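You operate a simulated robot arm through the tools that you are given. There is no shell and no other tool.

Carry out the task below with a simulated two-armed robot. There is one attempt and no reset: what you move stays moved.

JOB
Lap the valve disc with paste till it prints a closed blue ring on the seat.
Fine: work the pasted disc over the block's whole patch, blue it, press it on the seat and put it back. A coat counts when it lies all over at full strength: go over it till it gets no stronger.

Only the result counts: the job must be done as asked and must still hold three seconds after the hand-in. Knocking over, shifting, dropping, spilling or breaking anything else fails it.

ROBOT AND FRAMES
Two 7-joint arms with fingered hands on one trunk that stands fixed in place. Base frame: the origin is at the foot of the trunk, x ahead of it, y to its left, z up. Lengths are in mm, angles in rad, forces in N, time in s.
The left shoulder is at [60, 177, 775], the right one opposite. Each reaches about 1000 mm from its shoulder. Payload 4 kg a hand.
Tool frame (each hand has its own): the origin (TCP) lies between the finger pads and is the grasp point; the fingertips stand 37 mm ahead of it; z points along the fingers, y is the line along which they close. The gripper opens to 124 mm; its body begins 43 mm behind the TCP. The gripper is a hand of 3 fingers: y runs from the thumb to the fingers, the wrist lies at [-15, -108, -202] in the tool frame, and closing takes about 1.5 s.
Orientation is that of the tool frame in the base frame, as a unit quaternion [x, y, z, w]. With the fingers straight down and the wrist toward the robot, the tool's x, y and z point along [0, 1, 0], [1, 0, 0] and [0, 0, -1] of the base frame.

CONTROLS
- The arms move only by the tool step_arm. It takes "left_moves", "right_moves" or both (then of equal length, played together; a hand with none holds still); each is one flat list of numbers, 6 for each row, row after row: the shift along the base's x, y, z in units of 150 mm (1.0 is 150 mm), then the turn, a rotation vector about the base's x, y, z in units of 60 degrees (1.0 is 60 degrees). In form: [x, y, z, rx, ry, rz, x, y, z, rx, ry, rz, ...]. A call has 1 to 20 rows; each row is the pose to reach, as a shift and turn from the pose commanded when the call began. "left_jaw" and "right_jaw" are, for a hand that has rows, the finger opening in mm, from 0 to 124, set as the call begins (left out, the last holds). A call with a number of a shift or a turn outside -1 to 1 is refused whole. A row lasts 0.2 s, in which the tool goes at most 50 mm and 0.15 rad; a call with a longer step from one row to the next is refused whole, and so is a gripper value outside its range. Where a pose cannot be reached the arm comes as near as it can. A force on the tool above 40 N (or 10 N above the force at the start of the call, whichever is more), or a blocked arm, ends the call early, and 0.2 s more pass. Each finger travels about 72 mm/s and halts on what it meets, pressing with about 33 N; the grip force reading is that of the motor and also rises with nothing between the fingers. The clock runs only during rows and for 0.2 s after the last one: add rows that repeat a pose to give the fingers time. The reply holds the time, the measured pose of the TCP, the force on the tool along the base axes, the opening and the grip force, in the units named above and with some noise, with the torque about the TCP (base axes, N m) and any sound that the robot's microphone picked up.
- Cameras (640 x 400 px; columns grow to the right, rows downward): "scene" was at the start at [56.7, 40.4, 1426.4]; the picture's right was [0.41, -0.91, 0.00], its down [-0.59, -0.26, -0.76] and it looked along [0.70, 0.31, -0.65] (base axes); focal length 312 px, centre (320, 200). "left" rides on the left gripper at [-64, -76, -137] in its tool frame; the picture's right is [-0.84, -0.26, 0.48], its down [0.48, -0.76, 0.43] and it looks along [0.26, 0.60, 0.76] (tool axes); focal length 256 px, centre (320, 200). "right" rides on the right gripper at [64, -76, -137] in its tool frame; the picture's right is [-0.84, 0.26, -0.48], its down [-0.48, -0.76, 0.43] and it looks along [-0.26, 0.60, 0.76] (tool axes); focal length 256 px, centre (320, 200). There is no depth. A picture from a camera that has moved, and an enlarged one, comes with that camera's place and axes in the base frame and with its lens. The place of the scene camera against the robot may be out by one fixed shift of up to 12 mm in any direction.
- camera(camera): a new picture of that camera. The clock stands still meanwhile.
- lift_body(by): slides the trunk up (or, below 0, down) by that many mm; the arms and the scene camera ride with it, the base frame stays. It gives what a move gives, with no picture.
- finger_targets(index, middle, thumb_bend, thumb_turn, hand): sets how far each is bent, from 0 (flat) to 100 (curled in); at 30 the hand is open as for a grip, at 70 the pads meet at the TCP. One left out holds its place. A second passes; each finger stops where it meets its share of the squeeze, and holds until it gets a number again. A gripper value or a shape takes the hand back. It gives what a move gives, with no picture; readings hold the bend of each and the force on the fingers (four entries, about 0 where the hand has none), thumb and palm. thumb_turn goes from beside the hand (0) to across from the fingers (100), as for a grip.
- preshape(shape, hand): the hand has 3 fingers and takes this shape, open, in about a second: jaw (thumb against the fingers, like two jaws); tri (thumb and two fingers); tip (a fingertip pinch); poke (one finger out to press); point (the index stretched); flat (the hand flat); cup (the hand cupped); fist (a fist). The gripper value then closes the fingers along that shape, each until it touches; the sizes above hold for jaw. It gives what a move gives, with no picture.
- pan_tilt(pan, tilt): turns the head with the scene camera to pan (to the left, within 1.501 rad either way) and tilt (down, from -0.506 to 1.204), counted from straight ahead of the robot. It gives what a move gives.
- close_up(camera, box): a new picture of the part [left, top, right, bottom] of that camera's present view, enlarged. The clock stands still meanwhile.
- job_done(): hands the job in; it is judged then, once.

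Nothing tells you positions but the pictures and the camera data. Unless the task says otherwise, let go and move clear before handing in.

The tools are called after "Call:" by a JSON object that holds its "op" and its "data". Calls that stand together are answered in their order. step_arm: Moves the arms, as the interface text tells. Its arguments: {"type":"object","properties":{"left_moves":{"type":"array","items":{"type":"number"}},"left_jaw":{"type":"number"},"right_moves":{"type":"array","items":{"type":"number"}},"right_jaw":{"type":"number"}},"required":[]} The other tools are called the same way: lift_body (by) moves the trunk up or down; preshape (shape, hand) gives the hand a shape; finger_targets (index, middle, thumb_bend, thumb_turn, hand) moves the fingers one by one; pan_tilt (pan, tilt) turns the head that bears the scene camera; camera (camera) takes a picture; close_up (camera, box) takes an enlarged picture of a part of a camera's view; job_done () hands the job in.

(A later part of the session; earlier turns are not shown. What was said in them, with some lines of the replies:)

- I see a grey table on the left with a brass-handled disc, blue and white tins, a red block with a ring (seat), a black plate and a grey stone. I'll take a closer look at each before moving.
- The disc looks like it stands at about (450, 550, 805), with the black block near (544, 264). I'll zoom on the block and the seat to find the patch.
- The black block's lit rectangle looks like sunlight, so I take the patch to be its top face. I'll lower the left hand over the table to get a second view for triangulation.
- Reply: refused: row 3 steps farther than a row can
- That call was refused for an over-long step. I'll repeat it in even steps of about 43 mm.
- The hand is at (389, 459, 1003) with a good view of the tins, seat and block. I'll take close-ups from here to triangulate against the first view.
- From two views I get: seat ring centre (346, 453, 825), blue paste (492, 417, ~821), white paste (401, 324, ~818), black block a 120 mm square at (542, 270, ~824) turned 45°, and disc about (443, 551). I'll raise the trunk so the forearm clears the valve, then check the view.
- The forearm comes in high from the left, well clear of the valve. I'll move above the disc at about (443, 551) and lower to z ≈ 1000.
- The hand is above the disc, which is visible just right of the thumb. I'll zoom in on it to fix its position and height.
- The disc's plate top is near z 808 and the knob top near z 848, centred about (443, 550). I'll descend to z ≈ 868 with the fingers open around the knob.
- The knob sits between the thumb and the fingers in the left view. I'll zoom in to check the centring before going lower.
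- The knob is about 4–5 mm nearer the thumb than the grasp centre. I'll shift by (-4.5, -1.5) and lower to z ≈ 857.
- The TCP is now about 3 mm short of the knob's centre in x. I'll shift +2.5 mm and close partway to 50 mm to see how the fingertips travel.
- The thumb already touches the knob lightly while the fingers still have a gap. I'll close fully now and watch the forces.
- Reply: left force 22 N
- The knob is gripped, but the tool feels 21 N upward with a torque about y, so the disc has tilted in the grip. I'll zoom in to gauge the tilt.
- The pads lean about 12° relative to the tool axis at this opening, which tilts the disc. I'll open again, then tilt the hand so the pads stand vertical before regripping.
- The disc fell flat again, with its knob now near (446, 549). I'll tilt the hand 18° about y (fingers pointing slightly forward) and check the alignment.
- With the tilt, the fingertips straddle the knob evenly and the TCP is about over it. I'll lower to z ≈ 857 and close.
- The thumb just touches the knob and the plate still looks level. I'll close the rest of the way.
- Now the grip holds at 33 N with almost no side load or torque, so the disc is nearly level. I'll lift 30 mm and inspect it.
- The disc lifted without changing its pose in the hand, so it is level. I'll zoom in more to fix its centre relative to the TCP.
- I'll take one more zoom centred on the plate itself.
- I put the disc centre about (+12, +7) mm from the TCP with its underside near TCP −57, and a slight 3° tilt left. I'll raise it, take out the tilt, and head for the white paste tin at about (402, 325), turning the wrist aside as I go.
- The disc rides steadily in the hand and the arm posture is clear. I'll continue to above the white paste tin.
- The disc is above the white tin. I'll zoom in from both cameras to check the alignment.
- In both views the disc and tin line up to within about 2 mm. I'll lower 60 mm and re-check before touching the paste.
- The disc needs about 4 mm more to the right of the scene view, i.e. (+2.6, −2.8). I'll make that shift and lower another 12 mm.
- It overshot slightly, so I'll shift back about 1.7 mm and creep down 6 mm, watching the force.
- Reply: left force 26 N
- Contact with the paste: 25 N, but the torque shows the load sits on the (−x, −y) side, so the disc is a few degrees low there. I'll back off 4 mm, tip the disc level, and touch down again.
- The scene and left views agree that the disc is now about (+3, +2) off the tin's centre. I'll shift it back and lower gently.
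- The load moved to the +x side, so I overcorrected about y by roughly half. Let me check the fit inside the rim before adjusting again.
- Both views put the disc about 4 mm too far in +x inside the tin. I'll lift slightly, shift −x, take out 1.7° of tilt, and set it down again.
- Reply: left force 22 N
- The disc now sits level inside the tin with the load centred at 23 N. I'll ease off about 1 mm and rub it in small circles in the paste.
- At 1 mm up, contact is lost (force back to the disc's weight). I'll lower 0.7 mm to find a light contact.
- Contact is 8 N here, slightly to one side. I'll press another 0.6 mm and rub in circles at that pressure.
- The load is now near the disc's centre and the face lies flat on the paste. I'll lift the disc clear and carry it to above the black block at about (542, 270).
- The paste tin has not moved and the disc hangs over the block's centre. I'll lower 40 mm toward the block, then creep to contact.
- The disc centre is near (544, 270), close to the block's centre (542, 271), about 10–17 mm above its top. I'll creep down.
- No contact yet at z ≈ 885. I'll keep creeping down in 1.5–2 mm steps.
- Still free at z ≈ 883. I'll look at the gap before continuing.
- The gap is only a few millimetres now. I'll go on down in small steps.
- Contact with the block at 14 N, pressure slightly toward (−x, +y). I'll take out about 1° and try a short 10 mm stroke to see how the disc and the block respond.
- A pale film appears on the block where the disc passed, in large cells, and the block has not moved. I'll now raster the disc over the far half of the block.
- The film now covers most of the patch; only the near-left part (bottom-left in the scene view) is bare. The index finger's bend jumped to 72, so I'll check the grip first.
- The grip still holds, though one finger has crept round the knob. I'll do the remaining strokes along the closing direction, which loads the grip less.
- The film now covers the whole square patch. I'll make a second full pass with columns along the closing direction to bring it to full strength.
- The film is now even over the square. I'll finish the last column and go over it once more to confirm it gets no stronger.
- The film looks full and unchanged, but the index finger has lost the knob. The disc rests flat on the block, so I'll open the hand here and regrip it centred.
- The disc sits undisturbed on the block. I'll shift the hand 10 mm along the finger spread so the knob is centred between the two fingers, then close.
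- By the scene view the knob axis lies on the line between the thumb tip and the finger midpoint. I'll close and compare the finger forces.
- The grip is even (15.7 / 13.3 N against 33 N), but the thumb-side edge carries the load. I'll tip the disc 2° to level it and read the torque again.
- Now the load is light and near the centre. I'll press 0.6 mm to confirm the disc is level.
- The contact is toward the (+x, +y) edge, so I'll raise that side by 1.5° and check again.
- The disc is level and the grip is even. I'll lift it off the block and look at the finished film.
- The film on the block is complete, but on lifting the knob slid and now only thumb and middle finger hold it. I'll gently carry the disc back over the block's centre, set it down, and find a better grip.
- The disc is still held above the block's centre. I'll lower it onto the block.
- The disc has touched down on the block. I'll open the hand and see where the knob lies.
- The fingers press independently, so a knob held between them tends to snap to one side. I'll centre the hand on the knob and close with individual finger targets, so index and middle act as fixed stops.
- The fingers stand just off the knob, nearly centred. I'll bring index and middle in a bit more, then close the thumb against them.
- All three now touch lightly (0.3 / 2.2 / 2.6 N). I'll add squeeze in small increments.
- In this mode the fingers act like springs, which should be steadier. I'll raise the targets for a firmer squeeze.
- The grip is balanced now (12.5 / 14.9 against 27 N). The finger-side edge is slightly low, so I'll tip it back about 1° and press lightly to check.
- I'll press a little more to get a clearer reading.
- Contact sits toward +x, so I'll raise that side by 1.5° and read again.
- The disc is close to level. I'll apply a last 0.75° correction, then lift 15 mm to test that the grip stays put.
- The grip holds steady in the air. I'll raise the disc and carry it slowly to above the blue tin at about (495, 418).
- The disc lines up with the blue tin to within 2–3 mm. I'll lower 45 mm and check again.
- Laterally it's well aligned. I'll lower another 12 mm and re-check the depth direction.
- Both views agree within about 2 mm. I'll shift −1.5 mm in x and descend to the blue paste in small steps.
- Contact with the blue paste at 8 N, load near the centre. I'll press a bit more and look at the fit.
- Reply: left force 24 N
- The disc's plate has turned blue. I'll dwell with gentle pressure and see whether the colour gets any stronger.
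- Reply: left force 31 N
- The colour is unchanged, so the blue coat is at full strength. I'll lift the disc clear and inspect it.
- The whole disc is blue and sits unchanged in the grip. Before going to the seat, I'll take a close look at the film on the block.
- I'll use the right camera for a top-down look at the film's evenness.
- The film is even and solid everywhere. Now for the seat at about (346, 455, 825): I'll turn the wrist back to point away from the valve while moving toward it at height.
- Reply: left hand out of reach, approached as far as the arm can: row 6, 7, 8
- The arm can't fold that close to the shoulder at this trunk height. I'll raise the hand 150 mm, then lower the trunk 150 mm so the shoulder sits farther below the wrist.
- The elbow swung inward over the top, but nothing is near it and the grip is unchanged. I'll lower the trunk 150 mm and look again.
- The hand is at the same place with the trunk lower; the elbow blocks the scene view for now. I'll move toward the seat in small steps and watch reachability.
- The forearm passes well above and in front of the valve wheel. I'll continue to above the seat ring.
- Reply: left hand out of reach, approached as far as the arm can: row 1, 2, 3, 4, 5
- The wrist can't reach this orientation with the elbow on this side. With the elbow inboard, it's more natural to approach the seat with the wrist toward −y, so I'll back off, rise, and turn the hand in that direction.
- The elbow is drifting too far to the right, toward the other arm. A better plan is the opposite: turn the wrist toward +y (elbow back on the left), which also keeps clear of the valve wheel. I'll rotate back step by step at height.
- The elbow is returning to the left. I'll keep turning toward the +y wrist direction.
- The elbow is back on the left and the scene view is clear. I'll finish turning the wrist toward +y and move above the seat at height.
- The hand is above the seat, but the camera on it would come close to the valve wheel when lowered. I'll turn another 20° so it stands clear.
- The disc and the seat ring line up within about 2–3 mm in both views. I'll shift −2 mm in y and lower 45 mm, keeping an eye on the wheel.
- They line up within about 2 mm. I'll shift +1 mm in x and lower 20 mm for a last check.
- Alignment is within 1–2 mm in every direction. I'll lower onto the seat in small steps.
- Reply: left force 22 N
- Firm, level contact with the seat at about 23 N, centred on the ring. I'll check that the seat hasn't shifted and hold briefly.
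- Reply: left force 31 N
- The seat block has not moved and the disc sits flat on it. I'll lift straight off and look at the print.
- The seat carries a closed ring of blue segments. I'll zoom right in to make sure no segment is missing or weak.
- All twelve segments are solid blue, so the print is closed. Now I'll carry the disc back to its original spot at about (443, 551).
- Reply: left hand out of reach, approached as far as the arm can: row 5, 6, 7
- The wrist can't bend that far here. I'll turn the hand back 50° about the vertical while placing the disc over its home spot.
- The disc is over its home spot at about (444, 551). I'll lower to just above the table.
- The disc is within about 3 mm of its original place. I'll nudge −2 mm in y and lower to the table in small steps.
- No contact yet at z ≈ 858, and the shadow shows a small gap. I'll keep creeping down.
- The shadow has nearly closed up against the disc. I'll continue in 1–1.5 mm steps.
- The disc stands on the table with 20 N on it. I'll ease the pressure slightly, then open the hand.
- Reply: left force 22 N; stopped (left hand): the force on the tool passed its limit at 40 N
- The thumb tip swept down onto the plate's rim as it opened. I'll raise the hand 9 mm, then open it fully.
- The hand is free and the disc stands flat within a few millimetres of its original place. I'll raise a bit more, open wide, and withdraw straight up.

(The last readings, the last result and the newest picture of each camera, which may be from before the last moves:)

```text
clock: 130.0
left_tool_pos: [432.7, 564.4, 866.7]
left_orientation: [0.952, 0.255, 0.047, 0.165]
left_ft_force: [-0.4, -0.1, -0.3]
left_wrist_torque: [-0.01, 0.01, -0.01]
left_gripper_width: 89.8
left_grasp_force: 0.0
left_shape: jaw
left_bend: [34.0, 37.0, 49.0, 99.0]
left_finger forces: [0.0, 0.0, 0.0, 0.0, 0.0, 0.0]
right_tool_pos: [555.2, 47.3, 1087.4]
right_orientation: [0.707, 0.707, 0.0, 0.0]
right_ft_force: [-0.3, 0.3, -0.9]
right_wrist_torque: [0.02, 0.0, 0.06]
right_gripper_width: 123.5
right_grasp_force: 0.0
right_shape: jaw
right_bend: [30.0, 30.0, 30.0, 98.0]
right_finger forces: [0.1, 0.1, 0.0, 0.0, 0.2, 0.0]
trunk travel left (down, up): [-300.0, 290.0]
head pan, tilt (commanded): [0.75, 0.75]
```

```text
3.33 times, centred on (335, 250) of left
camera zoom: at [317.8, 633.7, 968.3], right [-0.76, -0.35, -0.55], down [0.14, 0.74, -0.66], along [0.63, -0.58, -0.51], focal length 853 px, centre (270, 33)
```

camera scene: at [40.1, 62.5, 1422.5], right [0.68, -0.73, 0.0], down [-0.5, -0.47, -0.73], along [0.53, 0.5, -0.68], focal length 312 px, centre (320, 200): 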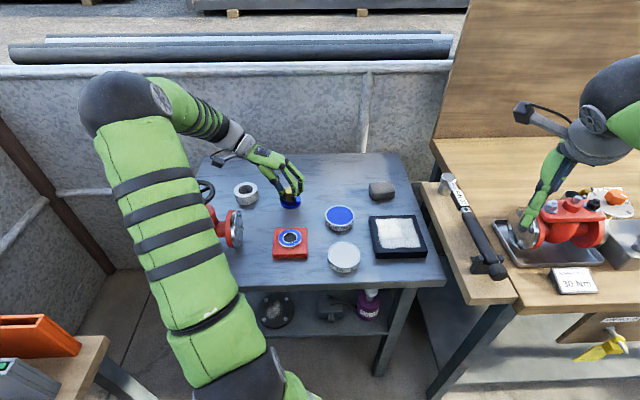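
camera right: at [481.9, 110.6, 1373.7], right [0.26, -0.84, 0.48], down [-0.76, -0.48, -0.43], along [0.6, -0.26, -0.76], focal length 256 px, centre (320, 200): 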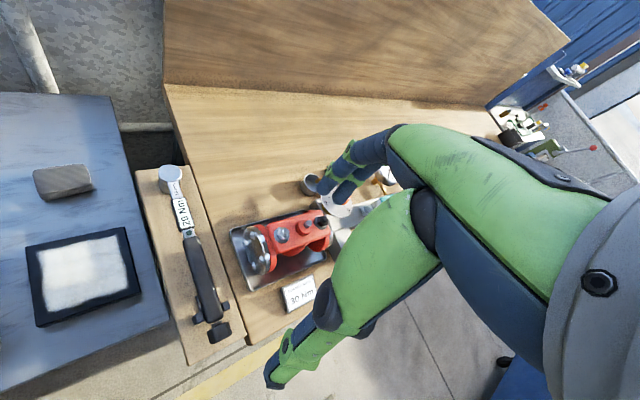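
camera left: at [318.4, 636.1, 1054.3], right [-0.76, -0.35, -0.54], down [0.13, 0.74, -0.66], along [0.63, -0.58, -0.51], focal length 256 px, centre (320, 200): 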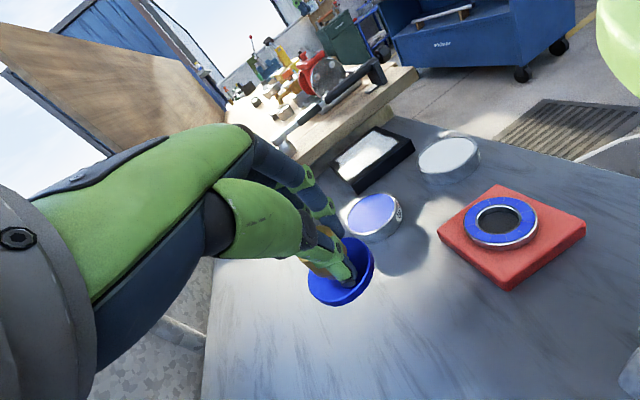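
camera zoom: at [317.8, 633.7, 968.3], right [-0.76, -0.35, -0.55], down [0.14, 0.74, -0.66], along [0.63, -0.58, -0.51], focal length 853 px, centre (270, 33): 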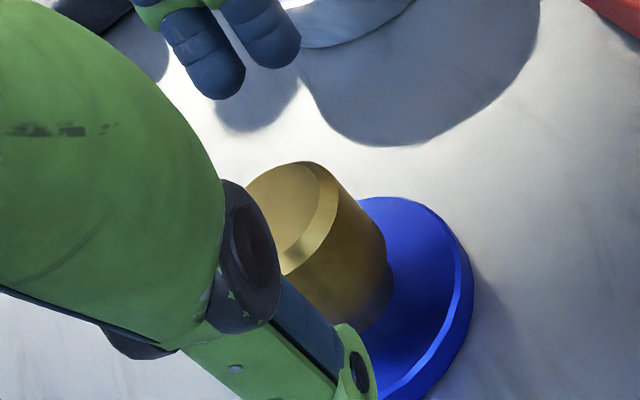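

The disc stands free and the hand is open. I'll withdraw straight up and check the whole table.

Call:
{"op": "step_arm", "data": {"left_moves": [0, 0, 0.15, 0, 0, 0, 0, 0, 0.35, 0, 0, 0, 0, 0, 0.6, 0, 0, 0, 0, 0, 0.85, 0, 0, 0, 0, 0, 1.0, 0, 0, 0, 0, 0, 1.0, 0, 0, 0]}}

Call:
{"op": "camera", "data": {"camera": "scene"}}

Call:
{"op": "close_up", "data": {"camera": "scene", "box": [200, 150, 440, 300]}}

Call:
{"op": "close_up", "data": {"camera": "left", "box": [280, 180, 480, 340]}}

```text
clock: 131.4
left_tool_pos: [433.7, 562.1, 1014.3]
left_orientation: [0.951, 0.255, 0.049, 0.165]
left_ft_force: [-0.7, -0.1, -0.6]
left_wrist_torque: [-0.03, 0.02, 0.0]
left_gripper_width: 89.5
left_grasp_force: 0.0
left_shape: jaw
left_bend: [34.0, 37.0, 49.0, 99.0]
left_finger forces: [0.0, 0.0, 0.1, 0.0, 0.1, 0.0]
right_tool_pos: [557.7, 47.0, 1088.1]
right_orientation: [0.707, 0.707, -0.001, 0.0]
right_ft_force: [0.1, 0.5, 0.3]
right_wrist_torque: [0.0, 0.02, 0.0]
right_gripper_width: 123.6
right_grasp_force: 0.0
right_shape: jaw
right_bend: [30.0, 30.0, 30.0, 98.0]
right_finger forces: [0.0, 0.0, 0.1, 0.1, 0.0, 0.1]
trunk travel left (down, up): [-300.0, 290.0]
head pan, tilt (commanded): [0.75, 0.75]
```

```text
taken
camera scene: at [39.9, 62.3, 1422.5], right [0.68, -0.73, 0.0], down [-0.5, -0.47, -0.73], along [0.53, 0.5, -0.68], focal length 312 px, centre (320, 200)
```

scene: 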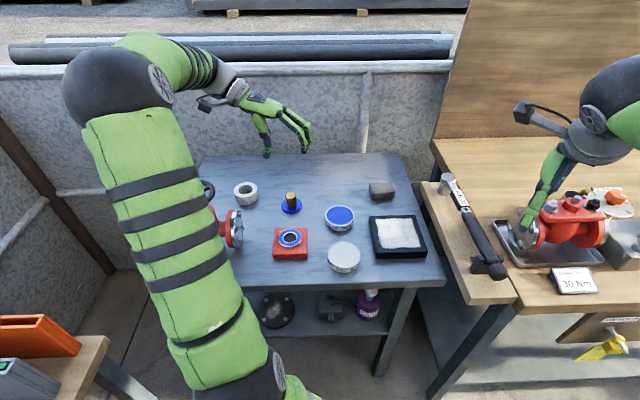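

```text
2.67 times, centred on (320, 225) of scene
camera zoom: at [39.9, 62.3, 1422.5], right [0.68, -0.73, 0.0], down [-0.5, -0.47, -0.73], along [0.53, 0.5, -0.68], focal length 832 px, centre (320, 133)
```

zoom: 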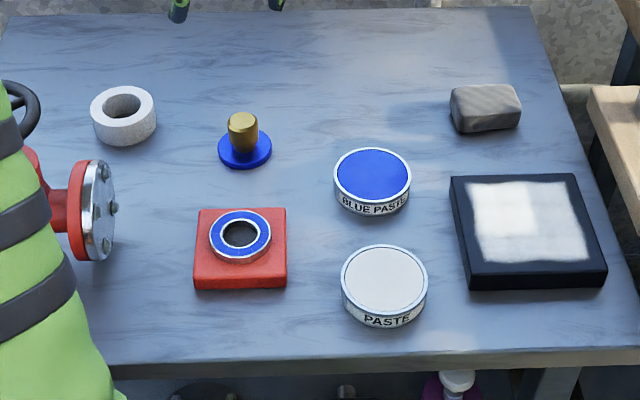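

```text
2.50 times, centred on (380, 260) of left
camera zoom: at [319.6, 632.1, 1116.7], right [-0.76, -0.35, -0.55], down [0.14, 0.74, -0.66], along [0.63, -0.58, -0.51], focal length 640 px, centre (170, 50)
```

zoom: 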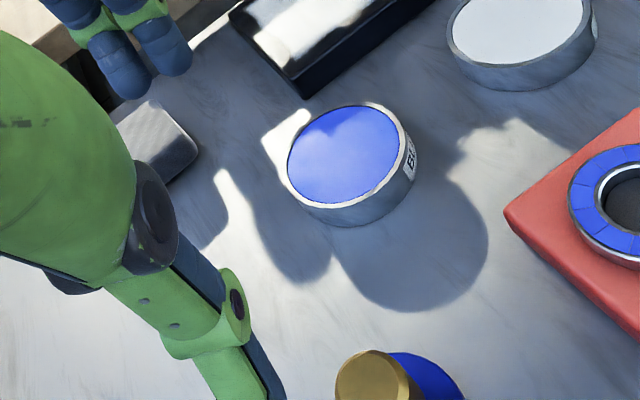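

Everything looks in place. I'll put the head back to its starting direction, so I can compare directly with the first pictures.

Call:
{"op": "pan_tilt", "data": {"pan": 0.421, "tilt": 0.705}}

Call:
{"op": "close_up", "data": {"camera": "scene", "box": [170, 210, 250, 310]}}

Call:
{"op": "close_up", "data": {"camera": "scene", "box": [120, 180, 360, 330]}}

Call:
{"op": "close_up", "data": {"camera": "scene", "box": [270, 180, 370, 280]}}

Call:
{"op": "camera", "data": {"camera": "scene"}}

```text
clock: 132.2
left_tool_pos: [434.1, 562.0, 1014.4]
left_orientation: [0.952, 0.255, 0.048, 0.165]
left_ft_force: [-0.3, -0.3, -0.3]
left_wrist_torque: [0.02, 0.01, 0.02]
left_gripper_width: 89.8
left_grasp_force: 0.1
left_shape: jaw
left_bend: [34.0, 37.0, 49.0, 99.0]
left_finger forces: [0.0, 0.0, 0.1, 0.0, 0.1, 0.0]
right_tool_pos: [556.5, 46.8, 1088.1]
right_orientation: [0.707, 0.707, 0.0, 0.0]
right_ft_force: [0.0, 0.0, 0.6]
right_wrist_torque: [0.02, 0.0, 0.01]
right_gripper_width: 123.8
right_grasp_force: 0.0
right_shape: jaw
right_bend: [30.0, 30.0, 30.0, 98.0]
right_finger forces: [0.1, 0.0, 0.1, 0.0, 0.0, 0.0]
trunk travel left (down, up): [-300.0, 290.0]
head pan, tilt (commanded): [0.421, 0.705]
```

```text
4.00 times, centred on (210, 260) of scene
camera zoom: at [56.7, 40.5, 1426.3], right [0.41, -0.91, 0.0], down [-0.59, -0.27, -0.76], along [0.69, 0.31, -0.65], focal length 1248 px, centre (760, -40)
```

zoom: 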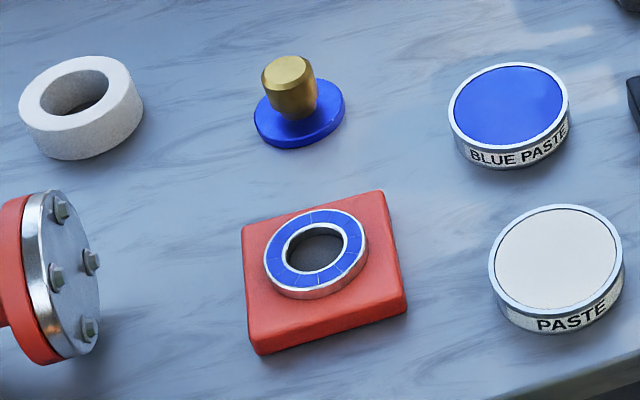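

```text
2.67 times, centred on (240, 255) of scene
camera zoom: at [56.7, 40.5, 1426.3], right [0.41, -0.91, 0.0], down [-0.59, -0.27, -0.76], along [0.69, 0.31, -0.65], focal length 832 px, centre (533, 53)
```

zoom: 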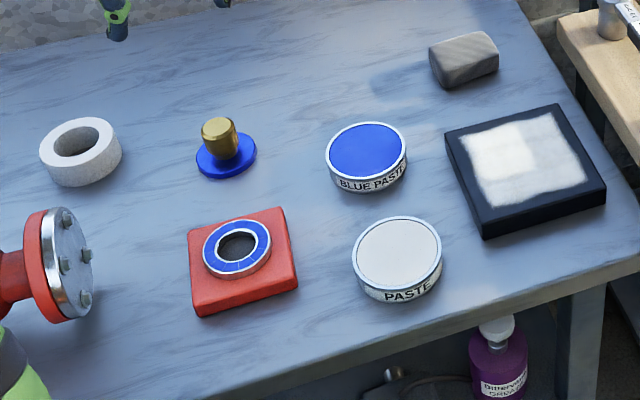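

```text
4.00 times, centred on (320, 230) of scene
camera zoom: at [56.7, 40.5, 1426.3], right [0.41, -0.91, 0.0], down [-0.59, -0.27, -0.76], along [0.69, 0.31, -0.65], focal length 1248 px, centre (320, 80)
```

zoom: 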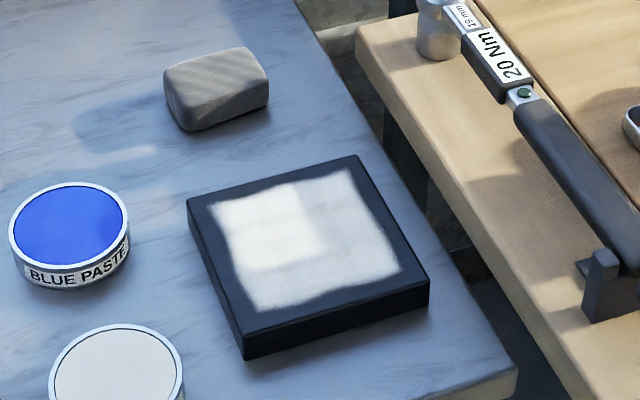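

```text
taken
camera scene: at [56.7, 40.5, 1426.3], right [0.41, -0.91, 0.0], down [-0.59, -0.27, -0.76], along [0.69, 0.31, -0.65], focal length 312 px, centre (320, 200)
```

scene: 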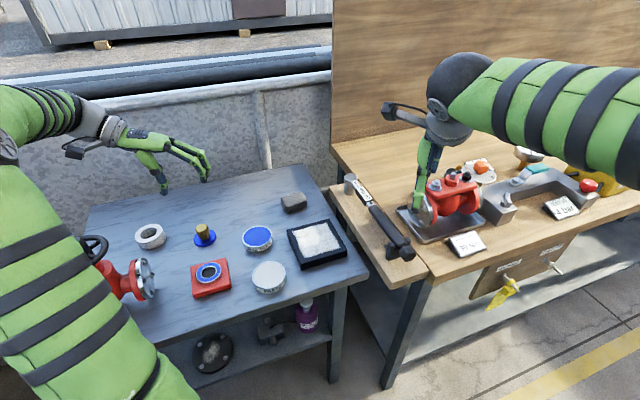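

Everything matches the first pictures to within about 2 mm, including the disc. One last close look at the film on the block before handing in.

Call:
{"op": "close_up", "data": {"camera": "scene", "box": [288, 218, 348, 262]}}

Call:
{"op": "close_up", "data": {"camera": "right", "box": [0, 170, 140, 320]}}

Call:
{"op": "camera", "data": {"camera": "right"}}

```text
9.09 times, centred on (318, 240) of scene
camera zoom: at [56.7, 40.5, 1426.3], right [0.41, -0.91, 0.0], down [-0.59, -0.27, -0.76], along [0.69, 0.31, -0.65], focal length 2836 px, centre (338, -164)
```

zoom: 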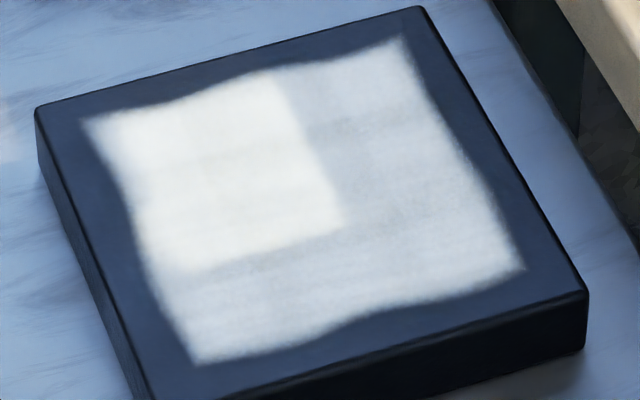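

```text
2.67 times, centred on (70, 245) of right
camera zoom: at [481.7, 110.4, 1223.8], right [0.26, -0.84, 0.48], down [-0.76, -0.48, -0.43], along [0.6, -0.26, -0.76], focal length 683 px, centre (987, 80)
```

zoom: 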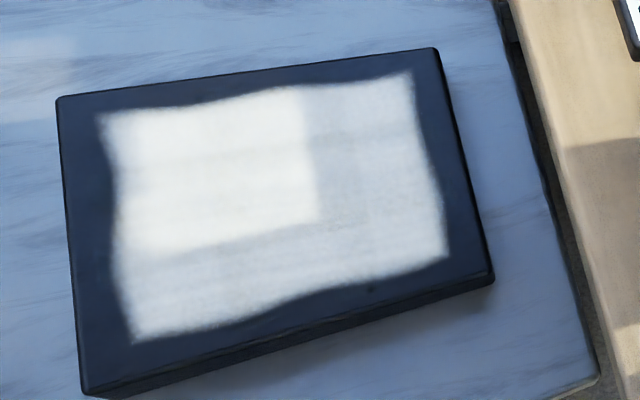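

```text
taken
camera right: at [481.7, 110.4, 1223.8], right [0.26, -0.84, 0.48], down [-0.76, -0.48, -0.43], along [0.6, -0.26, -0.76], focal length 256 px, centre (320, 200)
```

right: 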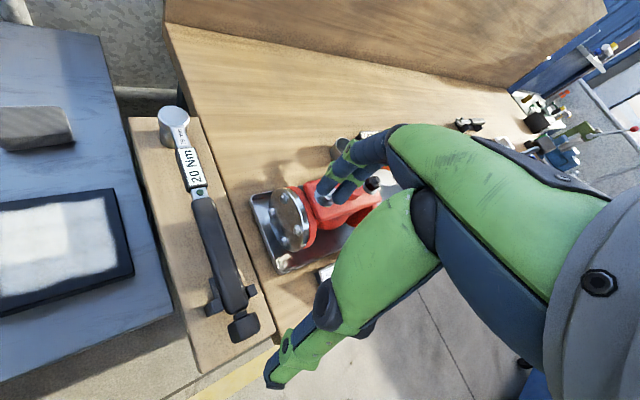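

The film covers the block's patch evenly, and the seat shows a closed blue ring. The disc stands back on its spot with the hand well clear and nothing else shifted, so I'm handing in.

Call:
{"op": "job_done", "data": {}}

```text
The job is handed in.
```

The job is handed in: the valve disc was lapped with paste, blued and pressed, and the seat shows a closed blue ring with all twelve segments solid.

- **Lapping:** the paste film covers the block's whole patch evenly. I went over it until it looked no stronger. The patch has no marked outline, so I judged coverage by eye, and sunlight fell across part of it.
- **Blueing:** the whole disc turned blue in the tin, and the colour did not deepen with further pressing.
- **Seat print:** the disc was pressed level on the ring at up to about 29 N. Before-and-after pictures show the seat block did not move.
- **Put back:** the disc stands upright within about 2 mm of where it started, and the hand is open and clear above it. It is still coated blue.

Three things went less than smoothly:

- **Grip:** the knob slipped in the fingers twice, so I set the disc down flat on the block and regripped it.
- **Release:** the thumb pressed briefly on the disc's rim with more than 40 N. The disc was still standing flat in place afterwards.
- **Blue on the table:** I put the disc down face-down with the blue still on it, so some may have transferred to the table there.

Comparing against the first pictures, nothing else on the table had shifted.
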